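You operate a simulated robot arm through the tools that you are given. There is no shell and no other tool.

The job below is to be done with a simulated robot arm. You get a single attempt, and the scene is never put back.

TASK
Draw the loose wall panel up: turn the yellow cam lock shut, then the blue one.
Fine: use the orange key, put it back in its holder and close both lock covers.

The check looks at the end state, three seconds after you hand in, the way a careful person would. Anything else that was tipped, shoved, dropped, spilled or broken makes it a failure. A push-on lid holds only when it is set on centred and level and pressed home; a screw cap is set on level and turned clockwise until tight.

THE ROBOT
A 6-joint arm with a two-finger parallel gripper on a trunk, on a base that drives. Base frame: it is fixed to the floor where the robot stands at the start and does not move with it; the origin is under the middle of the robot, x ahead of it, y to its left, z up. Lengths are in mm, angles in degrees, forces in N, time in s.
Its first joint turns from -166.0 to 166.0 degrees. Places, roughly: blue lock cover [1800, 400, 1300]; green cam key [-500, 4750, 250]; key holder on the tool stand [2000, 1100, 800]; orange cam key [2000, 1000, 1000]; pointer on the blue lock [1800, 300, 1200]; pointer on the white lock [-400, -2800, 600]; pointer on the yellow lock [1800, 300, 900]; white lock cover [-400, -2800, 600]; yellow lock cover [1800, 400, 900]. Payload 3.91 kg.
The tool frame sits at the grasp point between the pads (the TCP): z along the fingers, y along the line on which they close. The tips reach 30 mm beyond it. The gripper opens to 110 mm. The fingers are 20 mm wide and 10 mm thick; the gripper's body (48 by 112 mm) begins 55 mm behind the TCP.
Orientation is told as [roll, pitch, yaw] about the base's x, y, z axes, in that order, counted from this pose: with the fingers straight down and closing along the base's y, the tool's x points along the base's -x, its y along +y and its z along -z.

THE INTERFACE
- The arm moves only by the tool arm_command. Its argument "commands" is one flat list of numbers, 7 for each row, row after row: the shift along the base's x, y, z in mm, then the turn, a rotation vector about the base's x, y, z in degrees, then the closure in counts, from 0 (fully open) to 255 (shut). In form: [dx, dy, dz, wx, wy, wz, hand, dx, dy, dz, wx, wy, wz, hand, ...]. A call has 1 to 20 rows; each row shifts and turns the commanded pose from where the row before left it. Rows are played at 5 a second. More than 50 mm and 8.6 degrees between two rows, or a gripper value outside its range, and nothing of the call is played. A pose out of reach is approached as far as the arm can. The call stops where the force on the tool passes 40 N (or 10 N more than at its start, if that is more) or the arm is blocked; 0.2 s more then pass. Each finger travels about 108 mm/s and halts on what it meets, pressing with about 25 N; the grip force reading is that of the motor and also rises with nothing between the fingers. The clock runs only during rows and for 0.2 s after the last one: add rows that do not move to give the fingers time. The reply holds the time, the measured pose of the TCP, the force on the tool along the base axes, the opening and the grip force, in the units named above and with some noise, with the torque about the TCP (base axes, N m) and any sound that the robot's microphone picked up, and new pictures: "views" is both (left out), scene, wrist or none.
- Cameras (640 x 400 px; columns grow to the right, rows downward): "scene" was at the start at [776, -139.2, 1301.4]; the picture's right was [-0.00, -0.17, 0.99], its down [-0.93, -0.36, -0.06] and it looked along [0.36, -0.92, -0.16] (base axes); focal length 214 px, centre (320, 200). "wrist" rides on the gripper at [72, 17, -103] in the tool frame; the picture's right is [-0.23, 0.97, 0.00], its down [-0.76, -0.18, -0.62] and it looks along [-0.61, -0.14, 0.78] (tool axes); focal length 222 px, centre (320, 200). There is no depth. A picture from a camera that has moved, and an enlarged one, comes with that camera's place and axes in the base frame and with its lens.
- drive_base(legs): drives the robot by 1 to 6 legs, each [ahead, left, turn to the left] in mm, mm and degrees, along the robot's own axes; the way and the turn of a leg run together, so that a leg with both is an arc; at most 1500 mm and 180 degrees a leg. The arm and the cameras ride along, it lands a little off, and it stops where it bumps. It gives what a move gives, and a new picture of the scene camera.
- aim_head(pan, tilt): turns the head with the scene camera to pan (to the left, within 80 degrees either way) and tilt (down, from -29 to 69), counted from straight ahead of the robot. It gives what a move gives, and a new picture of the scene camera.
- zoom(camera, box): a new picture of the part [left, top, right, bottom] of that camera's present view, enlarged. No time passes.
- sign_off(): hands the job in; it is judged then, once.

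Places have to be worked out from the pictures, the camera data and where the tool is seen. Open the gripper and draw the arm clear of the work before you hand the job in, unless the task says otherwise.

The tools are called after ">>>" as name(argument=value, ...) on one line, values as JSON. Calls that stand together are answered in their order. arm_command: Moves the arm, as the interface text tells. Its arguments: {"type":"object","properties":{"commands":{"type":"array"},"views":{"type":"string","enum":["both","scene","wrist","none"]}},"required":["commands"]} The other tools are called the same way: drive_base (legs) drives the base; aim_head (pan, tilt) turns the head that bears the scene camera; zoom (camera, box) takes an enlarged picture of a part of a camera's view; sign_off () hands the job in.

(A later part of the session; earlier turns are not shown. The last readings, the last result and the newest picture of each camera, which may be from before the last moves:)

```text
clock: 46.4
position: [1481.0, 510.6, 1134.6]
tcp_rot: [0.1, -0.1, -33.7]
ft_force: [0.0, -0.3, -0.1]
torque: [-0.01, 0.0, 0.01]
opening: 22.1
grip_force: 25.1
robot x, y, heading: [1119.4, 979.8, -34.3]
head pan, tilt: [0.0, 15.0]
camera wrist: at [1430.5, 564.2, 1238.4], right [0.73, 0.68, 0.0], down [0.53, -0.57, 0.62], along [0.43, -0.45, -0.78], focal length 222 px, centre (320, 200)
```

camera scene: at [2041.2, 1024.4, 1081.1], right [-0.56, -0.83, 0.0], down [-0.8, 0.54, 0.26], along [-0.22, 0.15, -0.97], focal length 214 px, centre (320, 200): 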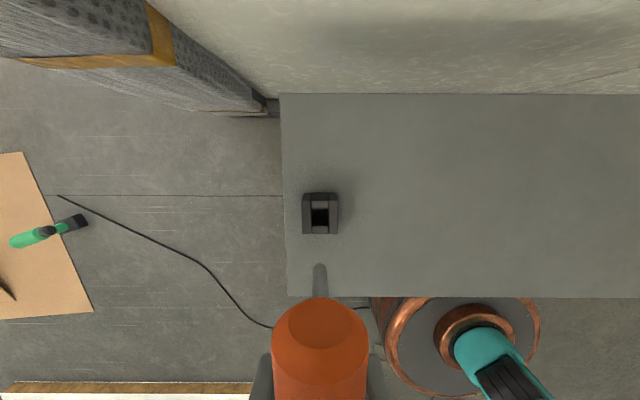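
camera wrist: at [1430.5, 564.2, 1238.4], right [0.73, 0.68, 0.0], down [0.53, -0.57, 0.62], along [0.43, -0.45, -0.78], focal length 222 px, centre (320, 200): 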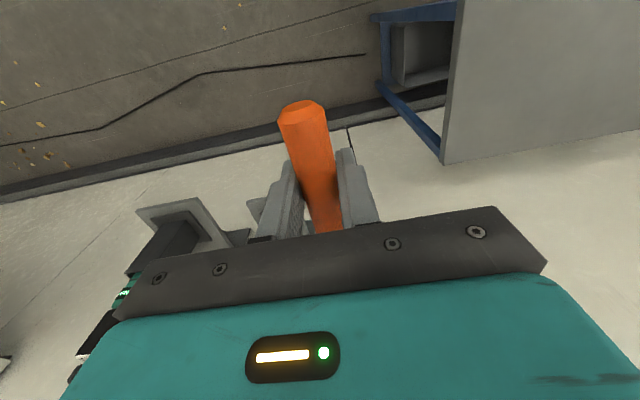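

Now I rotate the tool to level, advancing slightly for reach, key pointing at the wall.

>>> arm_command(commands=[6.9, -4.6, 0, -4.55, -6.82, 0, 255, 6.9, -4.6, 0, -4.55, -6.82, 0, 255, 6.9, -4.6, 0, -4.55, -6.82, 0, 255, 6.9, -4.6, 0, -4.55, -6.82, 0, 255, 6.9, -4.6, 0, -4.55, -6.82, 0, 255, 6.9, -4.6, 0, -4.55, -6.82, 0, 255, 6.9, -4.6, 0, -4.55, -6.82, 0, 255, 6.9, -4.6, 0, -4.55, -6.82, 0, 255, 6.9, -4.6, 0, -4.55, -6.82, 0, 255, 6.9, -4.6, 0, -4.55, -6.82, 0, 255, 6.9, -4.6, 0, -4.45, -6.65, 0, 255, 0, 0, 0, 0, 0, 0, 255])

```text
clock: 49.0
position: [1557.9, 458.7, 1135.9]
tcp_rot: [4.5, -90.0, -38.1]
ft_force: [0.2, 0.1, -0.8]
torque: [0.02, 0.03, -0.02]
opening: 22.0
grip_force: 24.9
robot x, y, heading: [1115.0, 981.7, -33.9]
head pan, tilt: [0.0, 15.0]
camera scene: at [1526.5, 479.4, 1222.2], right [-0.55, -0.83, 0.0], down [-0.22, 0.14, -0.97], along [0.8, -0.54, -0.26], focal length 214 px, centre (320, 200)
camera wrist: at [1481.8, 530.9, 1064.2], right [0.54, 0.81, 0.23], down [-0.62, 0.2, 0.76], along [0.57, -0.55, 0.61], focal length 222 px, centre (320, 200)
```

scene: 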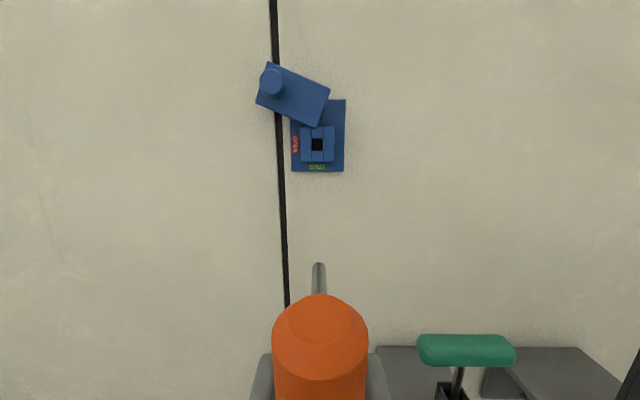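
wrist: 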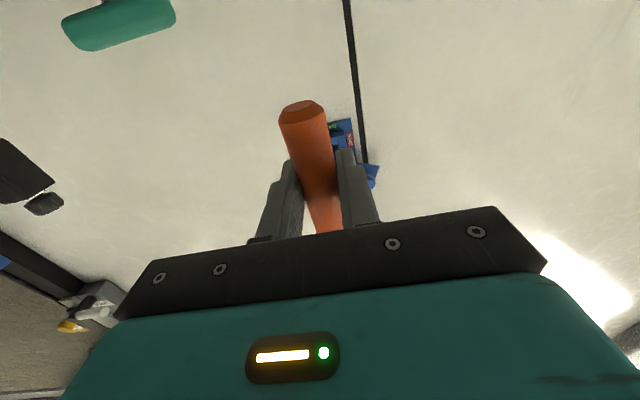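

Level and facing the wall squarely; the key shows below and the blue lock above. I zoom on the blue lock for detail.

>>> zoom(camera="scene", box=[250, 55, 362, 180])

>>> zoom(camera="scene", box=[240, 240, 400, 400])

```text
3.20 times, centred on (306, 118) of scene
camera zoom: at [1526.5, 479.4, 1222.2], right [-0.55, -0.83, 0.0], down [-0.22, 0.14, -0.97], along [0.8, -0.54, -0.26], focal length 686 px, centre (365, 464)
```

zoom: 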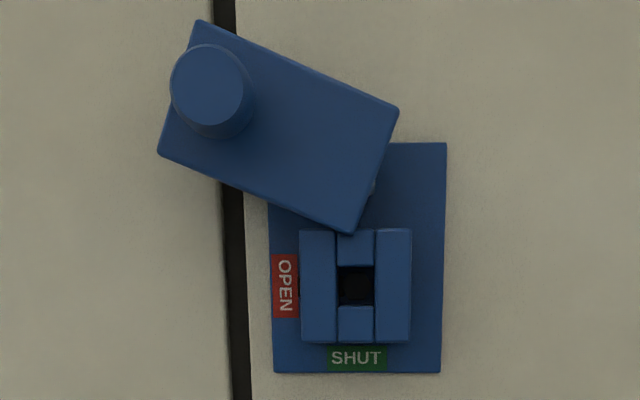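

```text
2.50 times, centred on (320, 320) of scene
camera zoom: at [1526.5, 479.4, 1222.2], right [-0.55, -0.83, 0.0], down [-0.22, 0.14, -0.97], along [0.8, -0.54, -0.26], focal length 536 px, centre (320, -100)
```

zoom: 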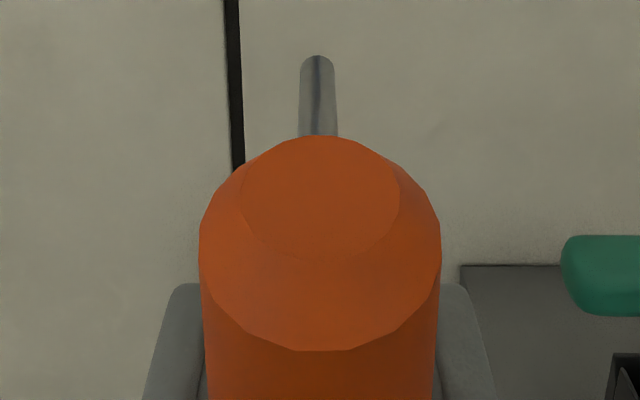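

>>> zoom(camera="scene", box=[300, 255, 340, 300])

>>> zoom(camera="scene", box=[286, 118, 346, 178])

```text
8.89 times, centred on (320, 278) of scene
camera zoom: at [1526.5, 479.4, 1222.2], right [-0.55, -0.83, 0.0], down [-0.22, 0.14, -0.97], along [0.8, -0.54, -0.26], focal length 1906 px, centre (320, -489)
```

zoom: 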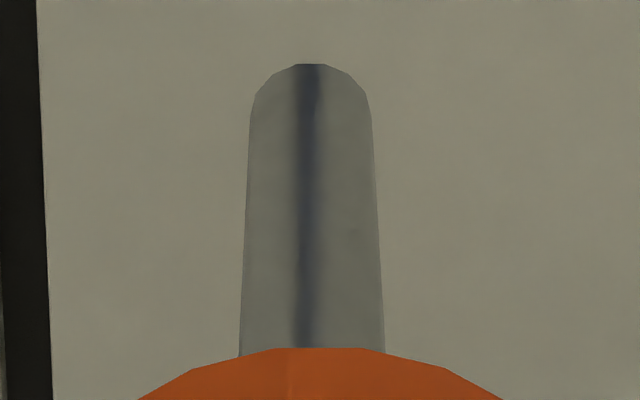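

```text
6.67 times, centred on (316, 148) of scene
camera zoom: at [1526.5, 479.4, 1222.2], right [-0.55, -0.83, 0.0], down [-0.22, 0.14, -0.97], along [0.8, -0.54, -0.26], focal length 1430 px, centre (347, 547)
```

zoom: 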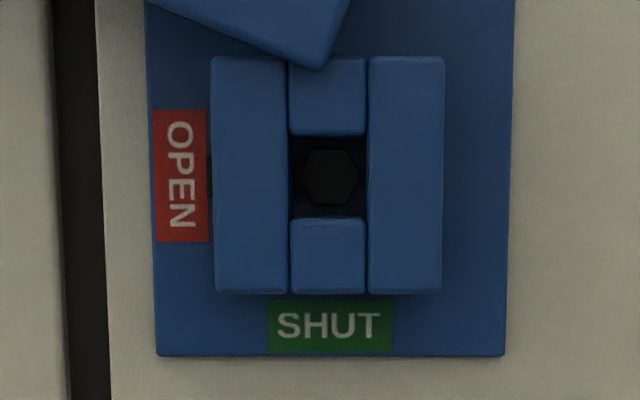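

The key's shaft is round (about 9.5 mm) and the lock has a fixed square guide (13 mm hole) with a spindle inside; the pointer's tip shows at OPEN on the left, SHUT is at the bottom. So the turn is a quarter counter-clockwise seen from here. Yellow goes first: I lower toward z ≈ 860.

>>> arm_command(commands=[0, 0, -40, 0, 0, 0, 255, 0, 0, -40, 0, 0, 0, 255, 0, 0, -40, 0, 0, 0, 255, 0, 0, -40, 0, 0, 0, 255, 0, 0, -40, 0, 0, 0, 255, 0, 0, -20, 0, 0, 0, 255, 0, 0, 0, 0, 0, 0, 255])

>>> zoom(camera="scene", box=[250, 100, 390, 280])

```text
clock: 50.6
position: [1560.7, 459.3, 916.4]
tcp_rot: [24.4, -89.8, -58.0]
ft_force: [-0.1, -0.5, -0.2]
torque: [0.0, -0.01, 0.05]
opening: 22.1
grip_force: 24.9
robot x, y, heading: [1120.1, 980.4, -33.9]
head pan, tilt: [0.0, 15.0]
camera scene: at [1528.4, 479.5, 1002.6], right [-0.55, -0.83, 0.0], down [-0.22, 0.14, -0.97], along [0.8, -0.53, -0.26], focal length 214 px, centre (320, 200)
camera wrist: at [1483.7, 531.1, 844.7], right [0.54, 0.81, 0.23], down [-0.62, 0.2, 0.76], along [0.57, -0.55, 0.61], focal length 222 px, centre (320, 200)
```

scene: 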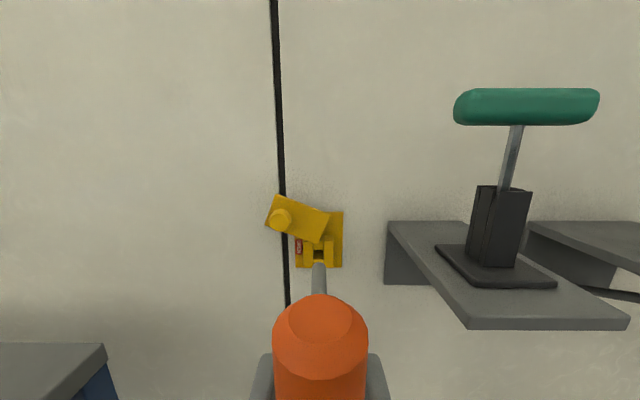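
wrist: 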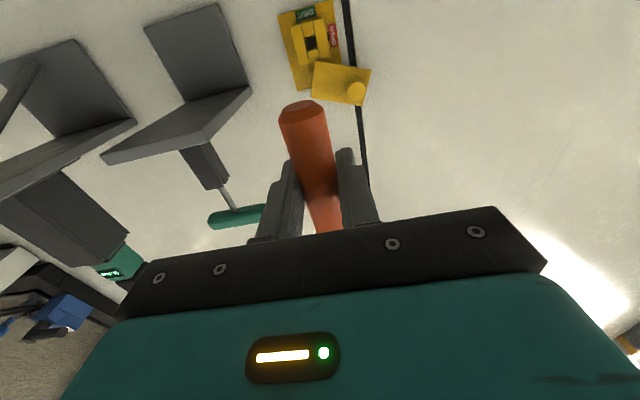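

```text
2.22 times, centred on (320, 190) of scene
camera zoom: at [1528.4, 479.5, 1002.6], right [-0.55, -0.83, 0.0], down [-0.22, 0.14, -0.97], along [0.8, -0.53, -0.26], focal length 477 px, centre (320, 222)
```

zoom: 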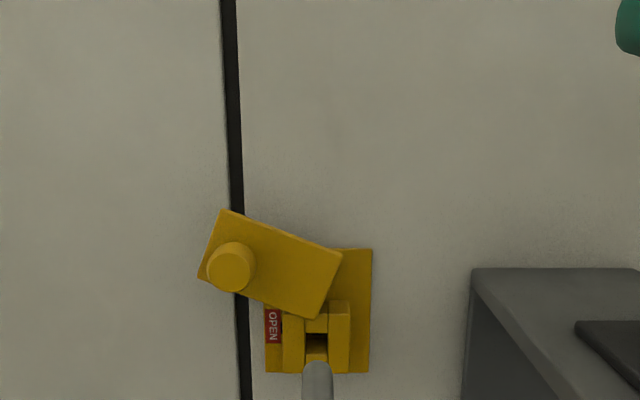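

I zoom the wrist view too, to triangulate the yellow socket from above and below.

>>> zoom(camera="wrist", box=[260, 0, 400, 110])

>>> zoom(camera="scene", box=[290, 220, 350, 290])

```text
3.64 times, centred on (330, 55) of wrist
camera zoom: at [1483.7, 531.1, 844.7], right [0.54, 0.81, 0.23], down [-0.62, 0.2, 0.76], along [0.57, -0.55, 0.61], focal length 808 px, centre (284, 727)
```

zoom: 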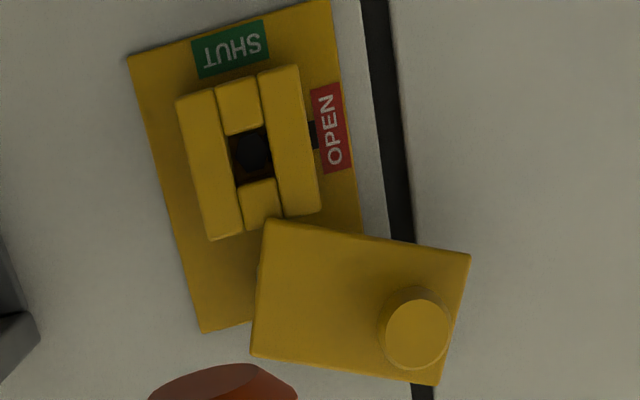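

```text
5.71 times, centred on (320, 255) of scene
camera zoom: at [1528.4, 479.5, 1002.6], right [-0.55, -0.83, 0.0], down [-0.22, 0.14, -0.97], along [0.8, -0.53, -0.26], focal length 1226 px, centre (320, -114)
```

zoom: 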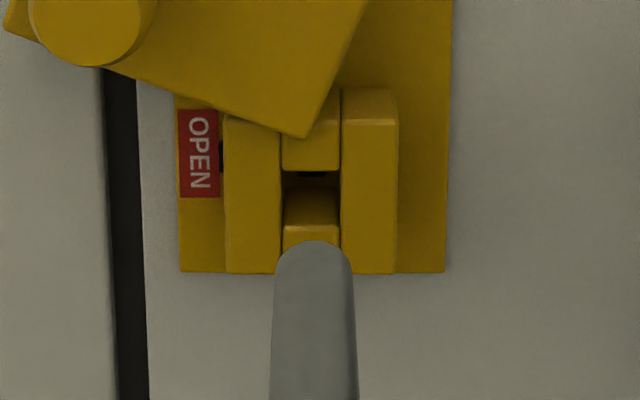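

Triangulated: the yellow socket's face lies 214 mm ahead of the TCP, 55 mm lower, 1–2 mm left; its axis is z ≈ 861. The shelf with the green key clears the gripper by about 27 mm sideways. I lower, then approach to a short gap.

>>> arm_command(commands=[0.5, 0.8, -30, 0, 0, 0, 255, 0, 0, -25, 0, 0, 0, 255, 16.7, -11.1, 0, 0, 0, 0, 255, 16.7, -11.1, 0, 0, 0, 0, 255, 16.7, -11.1, 0, 0, 0, 0, 255, 16.7, -11.1, 0, 0, 0, 0, 255, 0, 0, 0, 0, 0, 0, 255])

>>> zoom(camera="scene", box=[280, 220, 360, 300])

>>> zoom(camera="wrist", box=[260, 30, 400, 150])

```text
clock: 52.2
position: [1625.5, 415.8, 860.4]
tcp_rot: [2.9, -89.9, -36.5]
ft_force: [-0.1, 0.2, -2.0]
torque: [0.03, 0.02, -0.01]
opening: 22.1
grip_force: 24.9
robot x, y, heading: [1119.5, 978.1, -34.0]
head pan, tilt: [0.0, 15.0]
camera scene: at [1593.1, 436.1, 946.3], right [-0.55, -0.83, 0.0], down [-0.22, 0.14, -0.97], along [0.8, -0.53, -0.26], focal length 214 px, centre (320, 200)
camera wrist: at [1548.3, 487.7, 788.4], right [0.54, 0.81, 0.23], down [-0.62, 0.2, 0.76], along [0.57, -0.55, 0.61], focal length 222 px, centre (320, 200)
```

scene: 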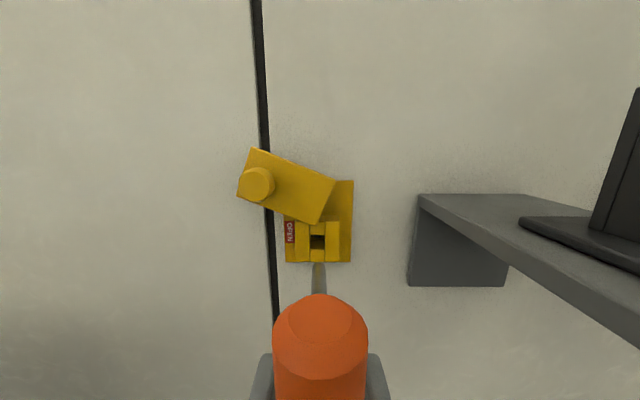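
wrist: 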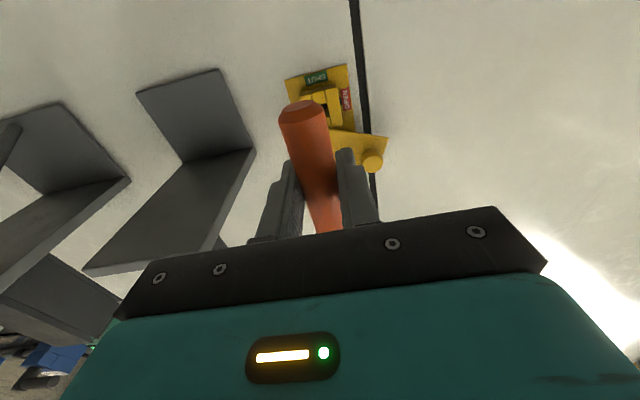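

```text
5.00 times, centred on (320, 260) of scene
camera zoom: at [1593.1, 436.1, 946.3], right [-0.55, -0.83, 0.0], down [-0.22, 0.14, -0.97], along [0.8, -0.53, -0.26], focal length 1072 px, centre (320, -100)
```

zoom: 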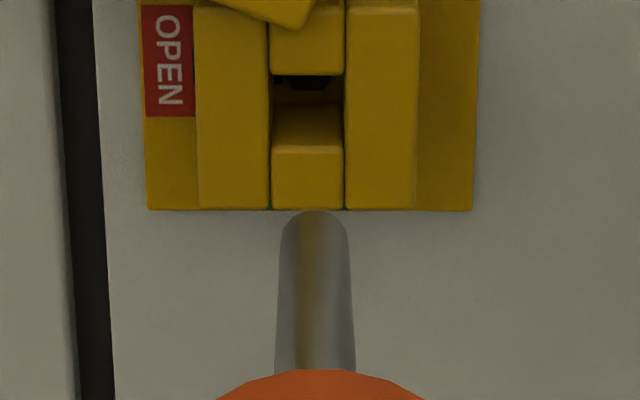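

```text
3.33 times, centred on (330, 90) of wrist
camera zoom: at [1548.3, 487.7, 788.4], right [0.54, 0.81, 0.23], down [-0.62, 0.2, 0.76], along [0.57, -0.55, 0.61], focal length 740 px, centre (287, 567)
```

zoom: 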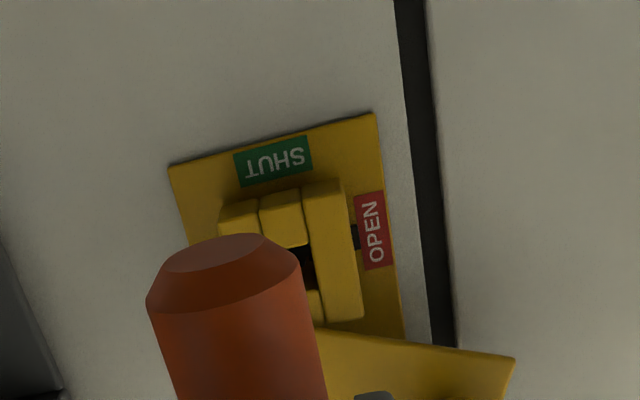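

Tip and hole line up to within about 1.5 mm (hole slightly left). I shift left 1.5 mm and advance to just before the face.

>>> arm_command(commands=[0.8, 1.2, 0, 0, 0, 0, 255, 10, -6.65, 0, 0, 0, 0, 255, 10, -6.65, 0, 0, 0, 0, 255, 8.3, -5.5, 0, 0, 0, 0, 255, 0, 0, 0, 0, 0, 0, 255])

>>> zoom(camera="scene", box=[280, 220, 360, 300])

```text
clock: 53.4
position: [1655.2, 397.1, 861.4]
tcp_rot: [20.0, -89.9, -53.6]
ft_force: [-0.5, -0.5, -0.1]
torque: [-0.01, 0.05, -0.01]
opening: 22.1
grip_force: 25.0
robot x, y, heading: [1119.0, 975.9, -33.8]
head pan, tilt: [0.0, 15.0]
camera scene: at [1622.8, 418.1, 947.2], right [-0.55, -0.83, 0.0], down [-0.22, 0.14, -0.97], along [0.8, -0.53, -0.26], focal length 214 px, centre (320, 200)
camera wrist: at [1578.1, 469.6, 789.3], right [0.54, 0.81, 0.23], down [-0.62, 0.2, 0.76], along [0.57, -0.55, 0.61], focal length 222 px, centre (320, 200)
```

scene: 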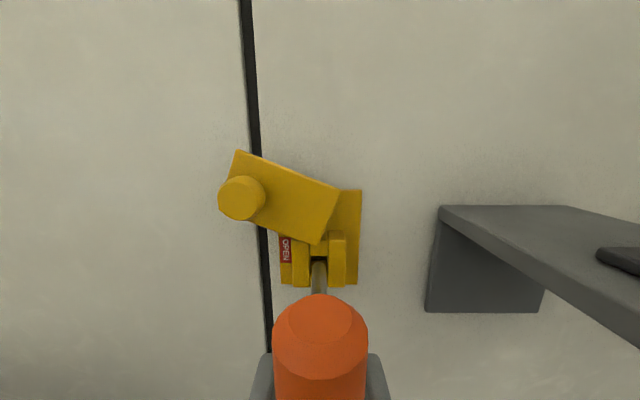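
wrist: 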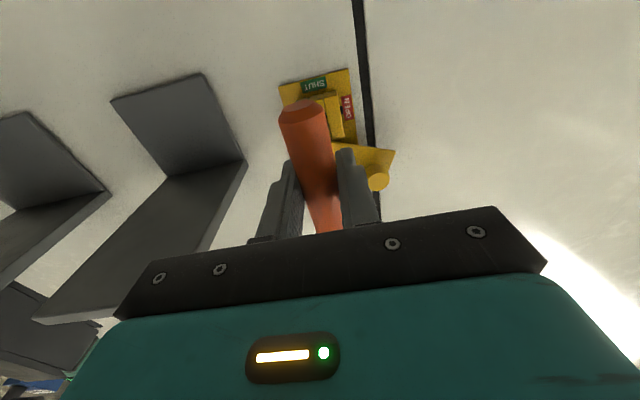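

```text
5.00 times, centred on (320, 260) of scene
camera zoom: at [1622.8, 418.1, 947.2], right [-0.55, -0.83, 0.0], down [-0.22, 0.14, -0.97], along [0.8, -0.53, -0.26], focal length 1072 px, centre (320, -100)
```

zoom: 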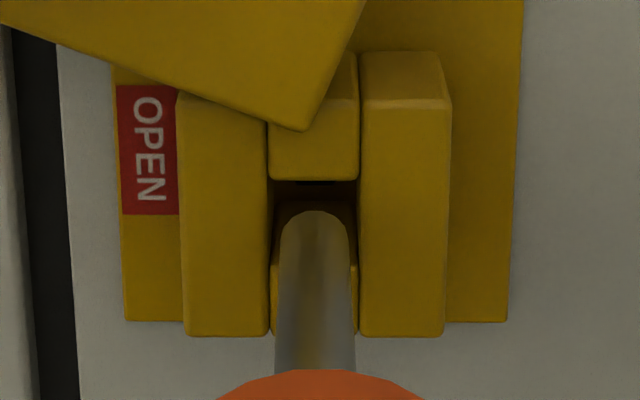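

Laterally centred. Vertically the tip seems about 2 mm high, so I lower 2 mm and edge forward in small steps, watching the force.

>>> arm_command(commands=[0, 0, -2, 0, 0, 0, 255, 3.3, -2.2, 0, 0, 0, 0, 255, 3.3, -2.2, 0, 0, 0, 0, 255, 0, 0, 0, 0, 0, 0, 255], views="scene")

>>> zoom(camera="scene", box=[290, 220, 350, 280])

```text
clock: 54.4
position: [1661.4, 394.4, 859.5]
tcp_rot: [12.4, -90.0, -46.2]
ft_force: [-0.1, -0.3, -0.9]
torque: [-0.01, 0.0, -0.01]
opening: 22.1
grip_force: 25.0
robot x, y, heading: [1117.1, 983.0, -34.1]
head pan, tilt: [0.0, 15.0]
camera scene: at [1629.8, 414.3, 945.7], right [-0.55, -0.83, 0.0], down [-0.22, 0.14, -0.97], along [0.8, -0.53, -0.26], focal length 214 px, centre (320, 200)
```

scene: 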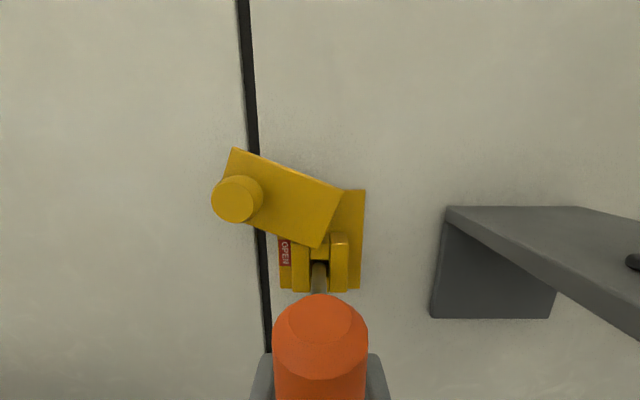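

```text
6.67 times, centred on (320, 250) of scene
camera zoom: at [1629.8, 414.3, 945.7], right [-0.55, -0.83, 0.0], down [-0.22, 0.14, -0.97], along [0.8, -0.53, -0.26], focal length 1430 px, centre (320, -133)
```

zoom: 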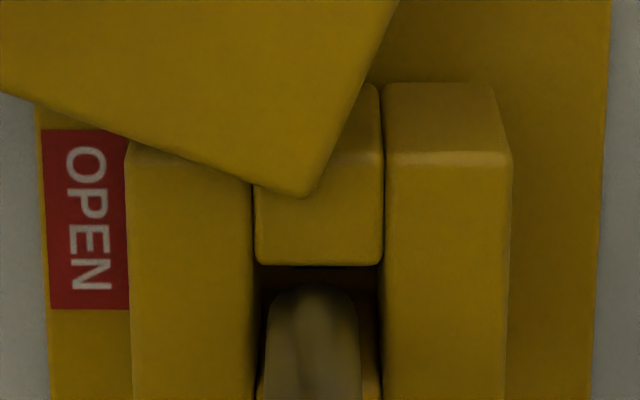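

The tip is at the hole with about 2 mm gap at the top, as it should be. I nudge right half a millimetre and push on in.

>>> arm_command(commands=[-0.3, -0.45, 0, 0, 0, 0, 255, 3.3, -2.2, 0, 0, 0, 0, 255, 3.3, -2.2, 0, 0, 0, 0, 255, 3.3, -2.2, 0, 0, 0, 0, 255, 0, 0, 0, 0, 0, 0, 255], views="scene")

>>> zoom(camera="scene", box=[290, 230, 350, 290])

```text
clock: 55.6
position: [1669.8, 386.9, 858.8]
tcp_rot: [15.3, -90.0, -48.8]
ft_force: [1.2, -0.3, -1.6]
torque: [0.05, -0.01, -0.02]
opening: 22.0
grip_force: 25.5
robot x, y, heading: [1116.6, 983.7, -33.9]
head pan, tilt: [0.0, 15.0]
camera scene: at [1639.3, 407.1, 945.3], right [-0.55, -0.83, 0.0], down [-0.22, 0.14, -0.97], along [0.8, -0.53, -0.26], focal length 214 px, centre (320, 200)
```

scene: 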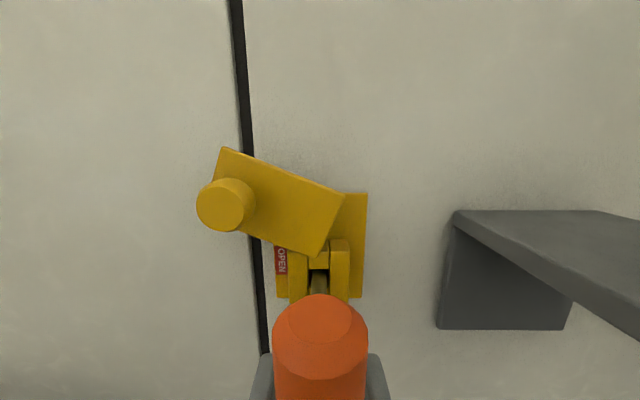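

```text
6.67 times, centred on (320, 260) of scene
camera zoom: at [1639.3, 407.1, 945.3], right [-0.55, -0.83, 0.0], down [-0.22, 0.14, -0.97], along [0.8, -0.53, -0.26], focal length 1430 px, centre (320, -200)
```

zoom: 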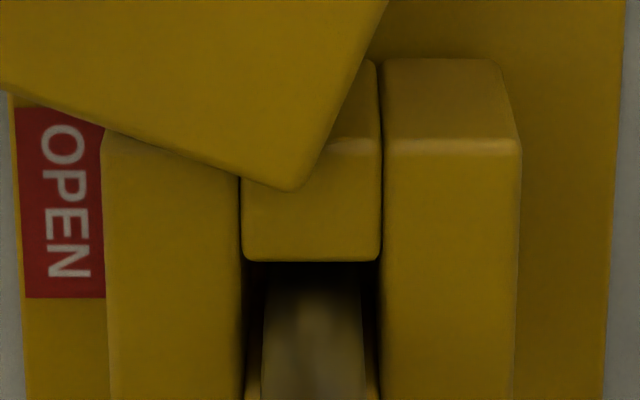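

The tip is inside the guide, centred. I continue inward gently until something is felt.

>>> arm_command(commands=[2.5, -1.66, 0, 0, 0, 0, 255, 2.5, -1.66, 0, 0, 0, 0, 255, 2.5, -1.66, 0, 0, 0, 0, 255, 0, 0, 0, 0, 0, 0, 255], views="scene")

>>> zoom(camera="scene", box=[290, 230, 350, 290])

```text
clock: 56.6
position: [1677.6, 382.9, 859.7]
tcp_rot: [25.2, -89.9, -59.0]
ft_force: [-19.2, 12.9, -1.9]
torque: [0.08, 0.15, 0.01]
opening: 22.5
grip_force: 24.8
robot x, y, heading: [1118.5, 980.5, -34.2]
head pan, tilt: [0.0, 15.0]
camera scene: at [1645.4, 402.4, 945.2], right [-0.55, -0.83, 0.0], down [-0.22, 0.14, -0.97], along [0.8, -0.54, -0.26], focal length 214 px, centre (320, 200)
```

scene: 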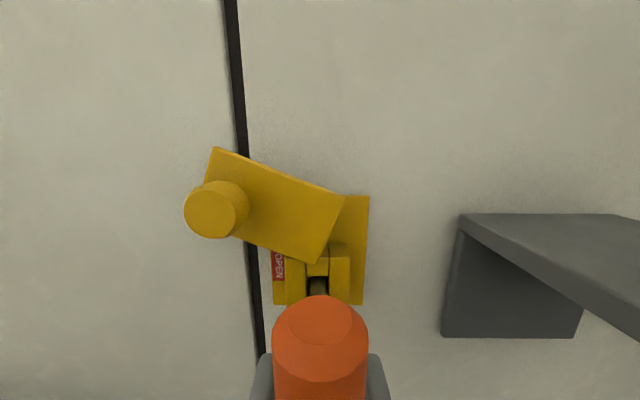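

```text
6.67 times, centred on (320, 260) of scene
camera zoom: at [1645.4, 402.4, 945.2], right [-0.55, -0.83, 0.0], down [-0.22, 0.14, -0.97], along [0.8, -0.54, -0.26], focal length 1430 px, centre (320, -200)
```

zoom: 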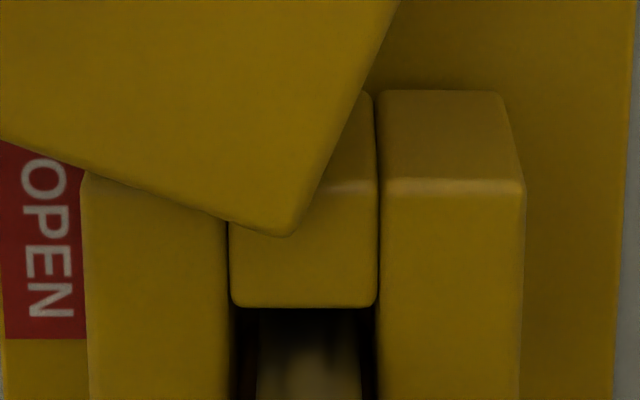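

The key bottomed about 18 mm inside with a 23 N axial push: seated on the spindle. I start turning counter-clockwise in small steps and watch the torque.

>>> arm_command(commands=[-0.4, 0.27, 0, -5, 3.32, 0, 255, 0, 0, 0, -5, 3.32, 0, 255, 0, 0, 0, -5, 3.32, 0, 255, 0, 0, 0, 0, 0, 0, 255])

```text
clock: 57.6
position: [1665.0, 367.1, 879.9]
tcp_rot: [-86.1, -73.2, 54.3]
ft_force: [6.2, 3.8, -14.0]
torque: [0.46, 0.88, 0.55]
opening: 22.6
grip_force: 25.0
out of reach, approached as far as the arm can: row 3
robot x, y, heading: [1117.3, 980.4, -34.0]
head pan, tilt: [0.0, 15.0]
camera scene: at [1647.3, 406.2, 962.0], right [-0.5, -0.82, 0.29], down [-0.38, -0.09, -0.92], along [0.78, -0.57, -0.27], focal length 214 px, centre (320, 200)
camera wrist: at [1574.2, 418.8, 807.1], right [0.53, 0.85, -0.06], down [-0.49, 0.36, 0.79], along [0.69, -0.39, 0.61], focal length 222 px, centre (320, 200)
```

scene: 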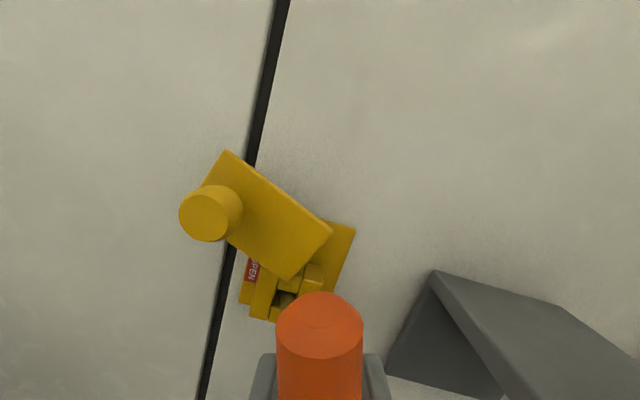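
wrist: 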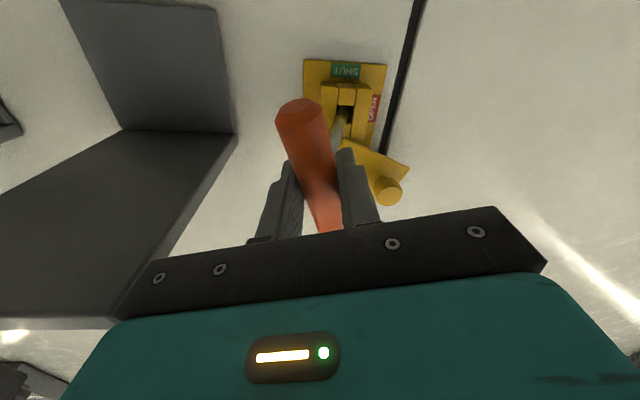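

The arm ran into a joint/reach limit: it slid 20 mm right and up while the key stayed in the socket. I undo it at once, returning to the seated pose and unturned orientation.

>>> arm_command(commands=[4.2, 5.3, -6.7, 4.48, -3.5, -0.6, 255, 4.2, 5.3, -6.7, 4.48, -3.5, -0.6, 255, 4.2, 5.2, -6.6, 4.48, -3.5, -0.6, 255, 0, 0, 0, 0, 0, 0, 255])

```text
clock: 58.6
position: [1676.5, 382.0, 861.2]
tcp_rot: [-139.5, -88.6, 103.9]
ft_force: [-10.8, 6.2, 5.9]
torque: [-0.38, -0.5, -0.05]
opening: 22.4
grip_force: 24.8
robot x, y, heading: [1116.3, 983.9, -34.0]
head pan, tilt: [0.0, 15.0]
camera scene: at [1644.4, 405.5, 946.0], right [-0.58, -0.81, 0.02], down [-0.2, 0.13, -0.97], along [0.79, -0.57, -0.24], focal length 214 px, centre (320, 200)
camera wrist: at [1602.5, 454.8, 786.5], right [0.57, 0.8, 0.21], down [-0.61, 0.24, 0.75], along [0.55, -0.56, 0.62], focal length 222 px, centre (320, 200)
```

scene: 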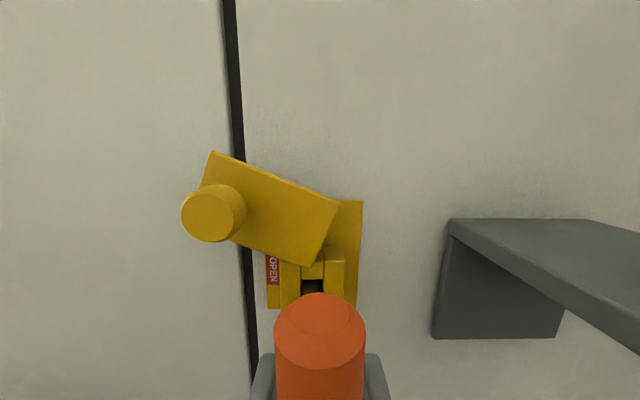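
wrist: 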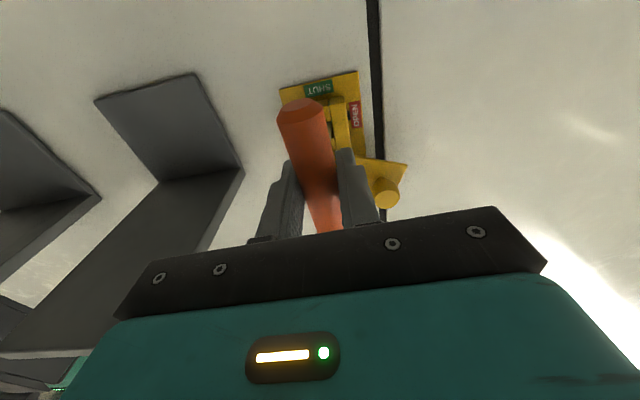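

Back near the seated pose, slightly misaligned. I trim the orientation and withdraw the key straight out to check how it sits in the grip.

>>> arm_command(commands=[0, 0, 0, 1.5, 0.3, 2, 255, -3.3, 2.2, 0, 0, 0, 0, 255, -8.3, 5.5, 0, 0, 0, 0, 255, -16.6, 11, 0, 0, 0, 0, 255, -16.6, 11, 0, 0, 0, 0, 255, -16.6, 11, 0, 0, 0, 0, 255, 0, 0, 0, 0, 0, 0, 255])

>>> zoom(camera="scene", box=[250, 200, 390, 340])

```text
clock: 60.2
position: [1615.0, 421.4, 860.1]
tcp_rot: [41.5, -89.8, -75.1]
ft_force: [-0.5, -0.3, -1.0]
torque: [0.02, 0.03, -0.01]
opening: 22.2
grip_force: 24.8
robot x, y, heading: [1119.8, 983.1, -34.1]
head pan, tilt: [0.0, 15.0]
camera scene: at [1583.4, 441.0, 946.2], right [-0.55, -0.83, 0.0], down [-0.22, 0.15, -0.97], along [0.8, -0.53, -0.26], focal length 214 px, centre (320, 200)
camera wrist: at [1538.6, 492.9, 788.4], right [0.54, 0.81, 0.23], down [-0.62, 0.19, 0.76], along [0.57, -0.55, 0.6], focal length 222 px, centre (320, 200)
```

scene: 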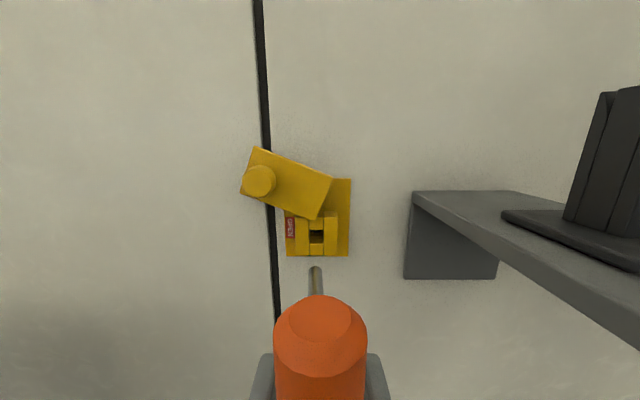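
wrist: 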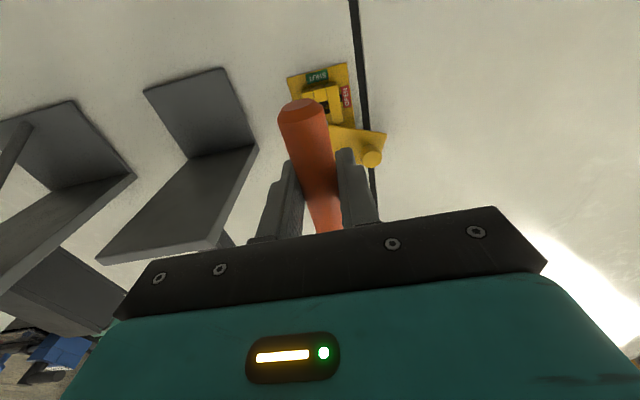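

```text
2.86 times, centred on (320, 270) of scene
camera zoom: at [1583.4, 441.0, 946.2], right [-0.55, -0.83, 0.0], down [-0.22, 0.15, -0.97], along [0.8, -0.53, -0.26], focal length 613 px, centre (320, 0)
```

zoom: 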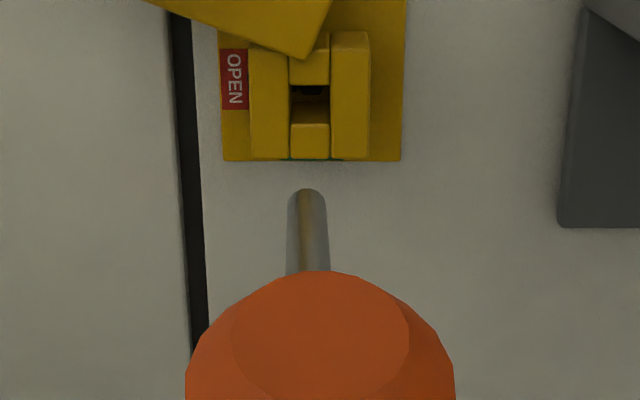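

The key now sits about 1.5° off left and down in the grip — tolerable. Counter-clockwise roll is limited here, so I'll retract clear of the shelf and roll the tool 270° clockwise instead, which gives the same start with the head pointing left, leaving room for the counter-clockwise quarter.

>>> arm_command(commands=[-20, 13.3, 0, 0, 0, 0, 255, -20, 13.3, 0, 0, 0, 0, 255, -16, 10.6, 0, 0, 0, 0, 255, 0, 0, 0, 6.61, -4.39, 0, 255, 0, 0, 0, 6.61, -4.39, 0, 255, 0, 0, 0, 6.61, -4.39, 0, 255, 0, 0, 0, 6.61, -4.39, 0, 255, 0, 0, 0, 6.61, -4.39, 0, 255])

```text
clock: 62.0
position: [1558.0, 459.1, 860.2]
tcp_rot: [89.8, -50.1, -123.4]
ft_force: [0.3, 0.3, -0.9]
torque: [0.01, 0.05, 0.03]
opening: 22.4
grip_force: 25.1
robot x, y, heading: [1115.9, 978.5, -34.0]
head pan, tilt: [0.0, 15.0]
camera scene: at [1496.3, 433.8, 926.1], right [-0.42, -0.64, -0.64], down [0.13, 0.66, -0.74], along [0.9, -0.39, -0.2], focal length 214 px, centre (320, 200)
camera wrist: at [1505.3, 566.7, 815.9], right [0.33, 0.5, 0.8], down [-0.86, -0.18, 0.47], along [0.38, -0.85, 0.37], focal length 222 px, centre (320, 200)
```

scene: 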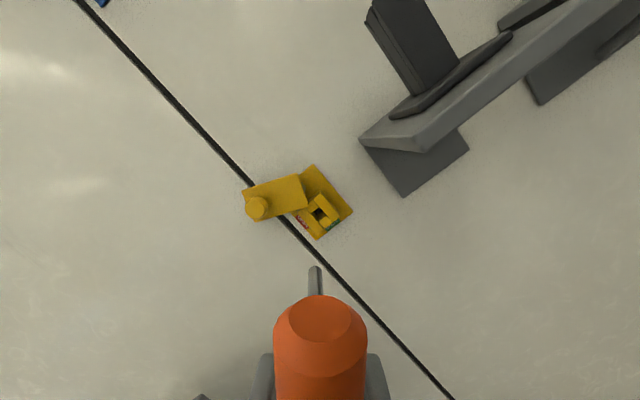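
wrist: 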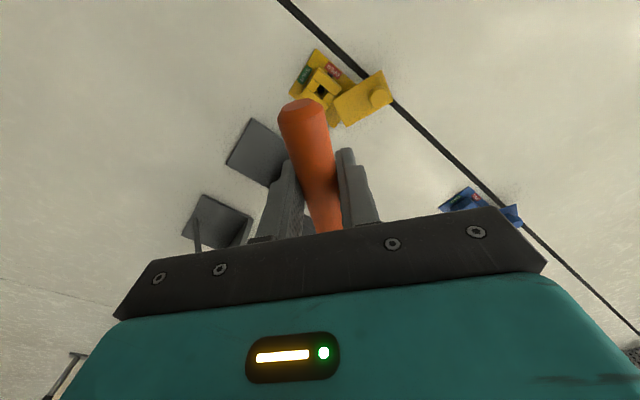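

Clockwise roll works smoothly. I continue rolling.

>>> arm_command(commands=[0, 0, 0, 6.61, -4.39, 0, 255, 0, 0, 0, 6.61, -4.39, 0, 255, 0, 0, 0, 6.61, -4.39, 0, 255, 0, 0, 0, 6.61, -4.39, 0, 255, 0, 0, 0, 6.61, -4.39, 0, 255, 0, 0, 0, 6.61, -4.39, 0, 255, 0, 0, 0, 6.61, -4.39, 0, 255, 0, 0, 0, 6.61, -4.39, 0, 255, 0, 0, 0, 6.61, -4.39, 0, 255, 0, 0, 0, 6.61, -4.39, 0, 255, 0, 0, 0, 6.61, -4.39, 0, 255, 0, 0, 0, 6.61, -4.39, 0, 255, 0, 0, 0, 6.61, -4.39, 0, 255, 0, 0, 0, 6.61, -4.39, 0, 255], views="none")

>>> arm_command(commands=[0, 0, 0, 6.61, -4.39, 0, 255, 0, 0, 0, 6.61, -4.39, 0, 255, 0, 0, 0, 6.61, -4.39, 0, 255, 0, 0, 0, 6.61, -4.39, 0, 255, 0, 0, 0, 6.61, -4.39, 0, 255, 0, 0, 0, 6.61, -4.39, 0, 255, 0, 0, 0, 6.61, -4.39, 0, 255, 0, 0, 0, 6.61, -4.39, 0, 255, 0, 0, 0, 6.61, -4.39, 0, 255, 0, 0, 0, 6.61, -4.39, 0, 255, 0, 0, 0, 6.61, -4.39, 0, 255, 0, 0, 0, 6.61, -4.39, 0, 255, 0, 0, 0, 6.61, -4.39, 0, 255, 0, 0, 0, 6.61, -4.39, 0, 255, 0, 0, 0, 6.61, -4.39, 0, 255, 0, 0, 0, 0, 0, 0, 255])

```text
clock: 65.0
position: [1559.7, 459.2, 861.3]
tcp_rot: [90.3, 61.0, -123.3]
ft_force: [0.6, -0.4, -1.3]
torque: [0.01, 0.05, 0.0]
opening: 22.2
grip_force: 24.8
robot x, y, heading: [1118.9, 978.6, -34.0]
head pan, tilt: [0.0, 15.0]
```

```text
clock: 68.4
position: [1558.8, 459.5, 860.0]
tcp_rot: [-89.9, 0.0, 56.2]
ft_force: [-0.2, 0.1, 0.1]
torque: [-0.03, 0.02, 0.01]
opening: 22.1
grip_force: 24.4
robot x, y, heading: [1119.4, 978.5, -34.1]
head pan, tilt: [0.0, 15.0]
camera scene: at [1574.9, 551.6, 860.2], right [0.0, 0.0, 1.0], down [-0.75, -0.66, 0.0], along [0.66, -0.75, 0.0], focal length 214 px, centre (320, 200)
camera wrist: at [1433.1, 457.4, 843.6], right [0.13, 0.19, -0.97], down [-0.1, 0.98, 0.18], along [0.99, 0.07, 0.14], focal length 222 px, centre (320, 200)
```

scene: 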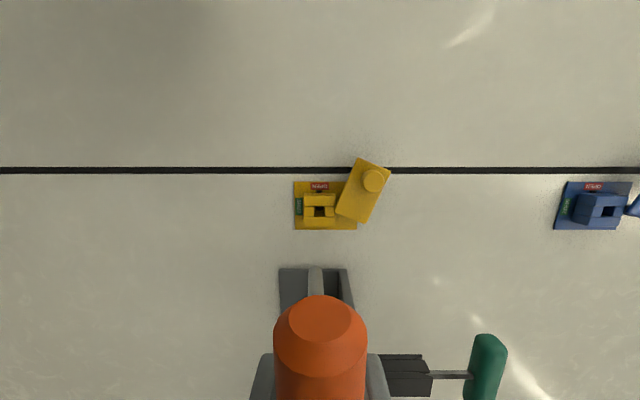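
wrist: 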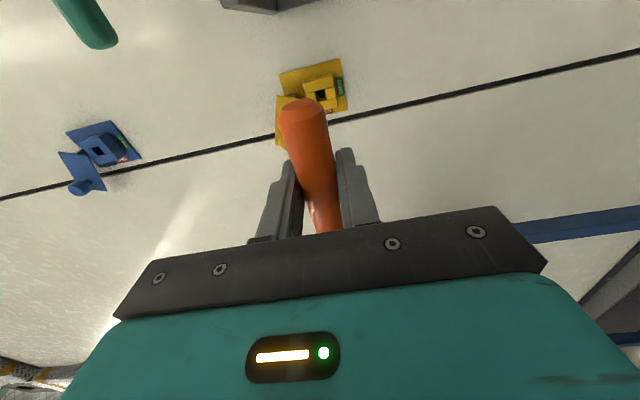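

Roll done without limits. I straighten the shaft direction (up 1.5°, left 1.3°), shift 2 mm left, and approach again.

>>> arm_command(commands=[1.1, 1.7, 0, -0.83, -1.25, 1.3, 255, 22.1, -14.7, 0, 0, 0, 0, 255, 22.1, -14.7, 0, 0, 0, 0, 255, 22.1, -14.7, 0, 0, 0, 0, 255, 16, -10.6, 0, 0, 0, 0, 255, 0, 0, 0, 0, 0, 0, 255])

>>> zoom(camera="scene", box=[280, 220, 360, 300])

```text
clock: 69.8
position: [1641.1, 406.5, 859.3]
tcp_rot: [-91.5, 0.1, 57.6]
ft_force: [-0.2, 0.3, -1.3]
torque: [-0.03, -0.01, -0.01]
opening: 22.0
grip_force: 25.0
robot x, y, heading: [1118.0, 978.7, -33.9]
head pan, tilt: [0.0, 15.0]
camera scene: at [1655.8, 498.3, 857.8], right [-0.02, 0.02, 1.0], down [-0.74, -0.68, 0.0], along [0.68, -0.74, 0.03], focal length 214 px, centre (320, 200)
camera wrist: at [1516.6, 400.6, 839.9], right [0.14, 0.18, -0.97], down [-0.12, 0.98, 0.16], along [0.98, 0.1, 0.16], focal length 222 px, centre (320, 200)
```

scene: 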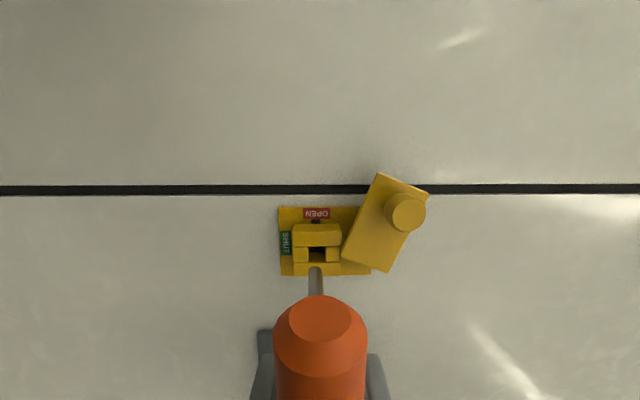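
wrist: 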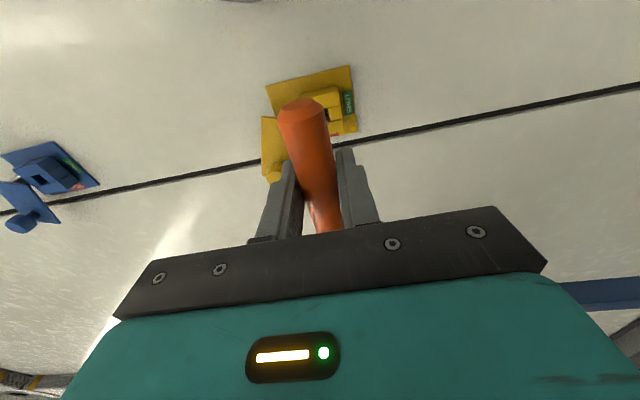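

```text
5.00 times, centred on (320, 260) of scene
camera zoom: at [1655.8, 498.3, 857.8], right [-0.02, 0.02, 1.0], down [-0.74, -0.68, 0.0], along [0.68, -0.74, 0.03], focal length 1072 px, centre (320, -100)
```

zoom: 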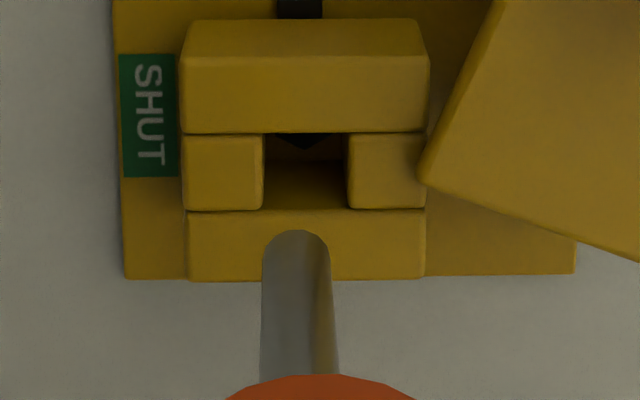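

The pointer shows clearly at OPEN. The tip is about 1.7 mm low and fine sideways, so I raise it and advance to the face.

>>> arm_command(commands=[0, 0, 1.7, 0, 0, 0, 255, 10, -6.65, 0, 0, 0, 0, 255, 10, -6.65, 0, 0, 0, 0, 255, 0, 0, 0, 0, 0, 0, 255], views="scene")

>>> zoom(camera="scene", box=[280, 220, 360, 300])

```text
clock: 70.8
position: [1662.5, 393.3, 861.1]
tcp_rot: [-91.5, 0.1, 57.6]
ft_force: [0.8, 0.1, -1.0]
torque: [0.03, 0.02, -0.01]
opening: 22.4
grip_force: 24.8
robot x, y, heading: [1116.9, 981.4, -33.8]
head pan, tilt: [0.0, 15.0]
camera scene: at [1676.0, 485.3, 860.2], right [-0.02, 0.02, 1.0], down [-0.74, -0.68, 0.0], along [0.68, -0.74, 0.03], focal length 214 px, centre (320, 200)
```

scene: 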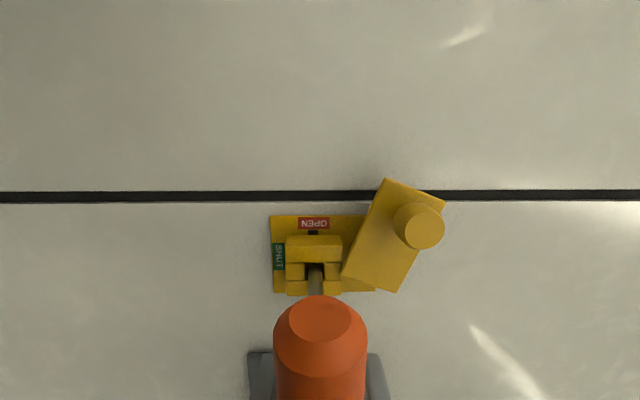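

```text
5.00 times, centred on (320, 260) of scene
camera zoom: at [1676.0, 485.3, 860.2], right [-0.02, 0.02, 1.0], down [-0.74, -0.68, 0.0], along [0.68, -0.74, 0.03], focal length 1072 px, centre (320, -100)
```

zoom: 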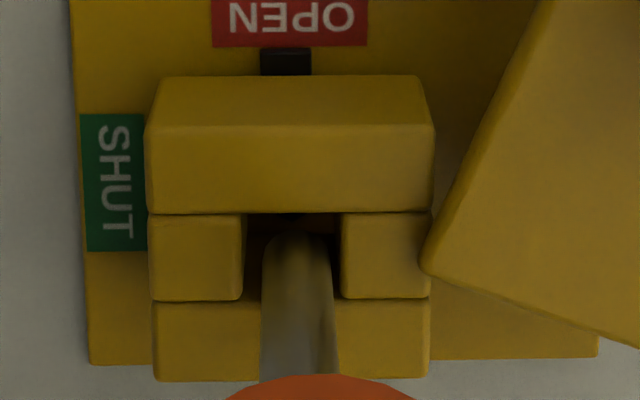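

Nearly perfect; lower half a millimetre and slide in to contact.

>>> arm_command(commands=[0, 0, -0.5, 0, 0, 0, 255, 4.15, -2.77, 0, 0, 0, 0, 255, 4.15, -2.77, 0, 0, 0, 0, 255, 3.3, -2.2, 0, 0, 0, 0, 255, 0, 0, 0, 0, 0, 0, 255], views="scene")

>>> zoom(camera="scene", box=[280, 220, 360, 300])

```text
clock: 72.0
position: [1674.4, 385.8, 861.7]
tcp_rot: [-91.5, 0.1, 57.6]
ft_force: [1.1, -0.1, -0.9]
torque: [0.03, -0.02, 0.0]
opening: 22.3
grip_force: 25.1
robot x, y, heading: [1120.8, 980.6, -34.2]
head pan, tilt: [0.0, 15.0]
camera scene: at [1688.6, 477.8, 860.3], right [-0.02, 0.02, 1.0], down [-0.74, -0.68, 0.0], along [0.68, -0.74, 0.03], focal length 214 px, centre (320, 200)
```

scene: 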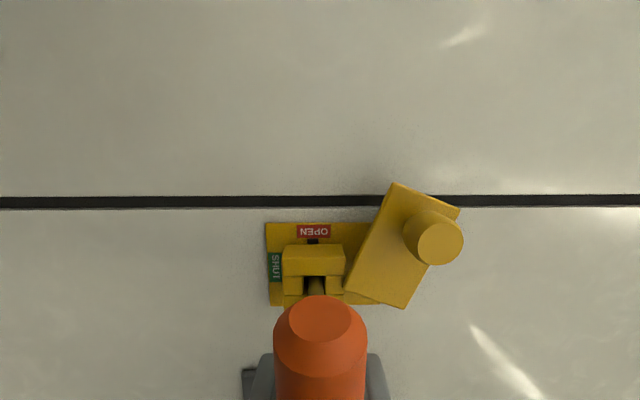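

```text
5.00 times, centred on (320, 260) of scene
camera zoom: at [1688.6, 477.8, 860.3], right [-0.02, 0.02, 1.0], down [-0.74, -0.68, 0.0], along [0.68, -0.74, 0.03], focal length 1072 px, centre (320, -100)
```

zoom: 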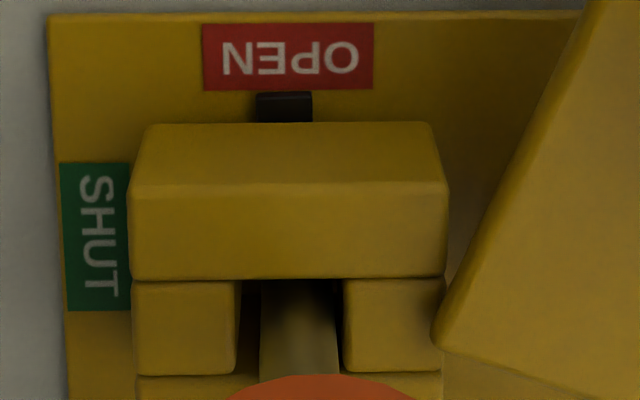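

Inside the guide with no load; the shaft is about 1 mm high, so I lower 0.8 mm and press to the seat.

>>> arm_command(commands=[0, 0, -0.8, 0, 0, 0, 255, 2, -1.33, 0, 0, 0, 0, 255, 1.6, -1.1, 0, 0, 0, 0, 255, 0, 0, 0, 0, 0, 0, 255], views="none")

```text
clock: 73.0
position: [1677.6, 383.9, 861.0]
tcp_rot: [-91.5, 0.1, 57.6]
ft_force: [-15.6, 11.5, -1.4]
torque: [0.05, 0.1, 0.22]
opening: 22.1
grip_force: 25.0
robot x, y, heading: [1119.3, 982.3, -33.9]
head pan, tilt: [0.0, 15.0]
```

Seated with 19 N. Now turn counter-clockwise, first 12°, and check torque and pointer.

>>> arm_command(commands=[0, 0, 0, -5, 3.32, 0, 255, 0, 0, 0, -5, 3.32, 0, 255, 0, 0, 0, 0, 0, 0, 255], views="scene")

>>> zoom(camera="scene", box=[260, 200, 380, 310])

```text
clock: 73.8
position: [1677.3, 382.1, 861.1]
tcp_rot: [-91.3, 12.2, 57.6]
ft_force: [-18.3, 13.4, -1.2]
torque: [0.05, 0.06, 0.13]
opening: 22.3
grip_force: 25.5
robot x, y, heading: [1117.2, 983.5, -34.0]
head pan, tilt: [0.0, 15.0]
camera scene: at [1690.4, 473.1, 841.7], right [0.09, 0.19, 0.98], down [-0.72, -0.66, 0.2], along [0.68, -0.73, 0.08], focal length 214 px, centre (320, 200)
```

scene: 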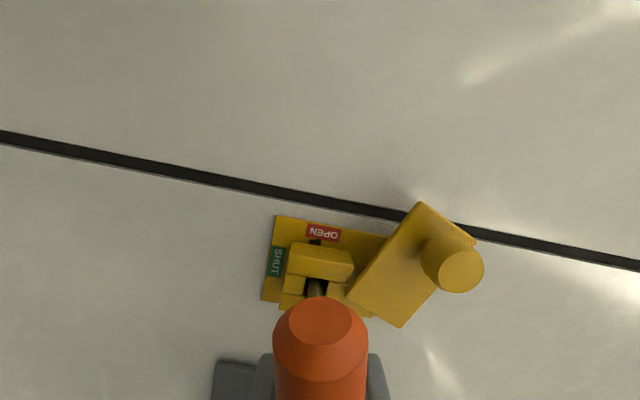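

```text
3.64 times, centred on (320, 255) of scene
camera zoom: at [1690.4, 473.1, 841.7], right [0.09, 0.19, 0.98], down [-0.72, -0.66, 0.2], along [0.68, -0.73, 0.08], focal length 780 px, centre (320, 0)
```

zoom: 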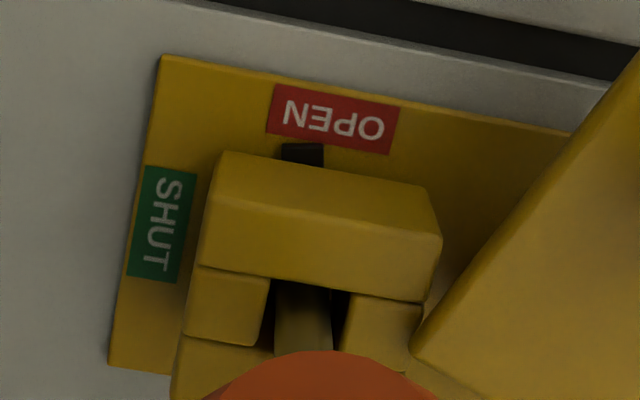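

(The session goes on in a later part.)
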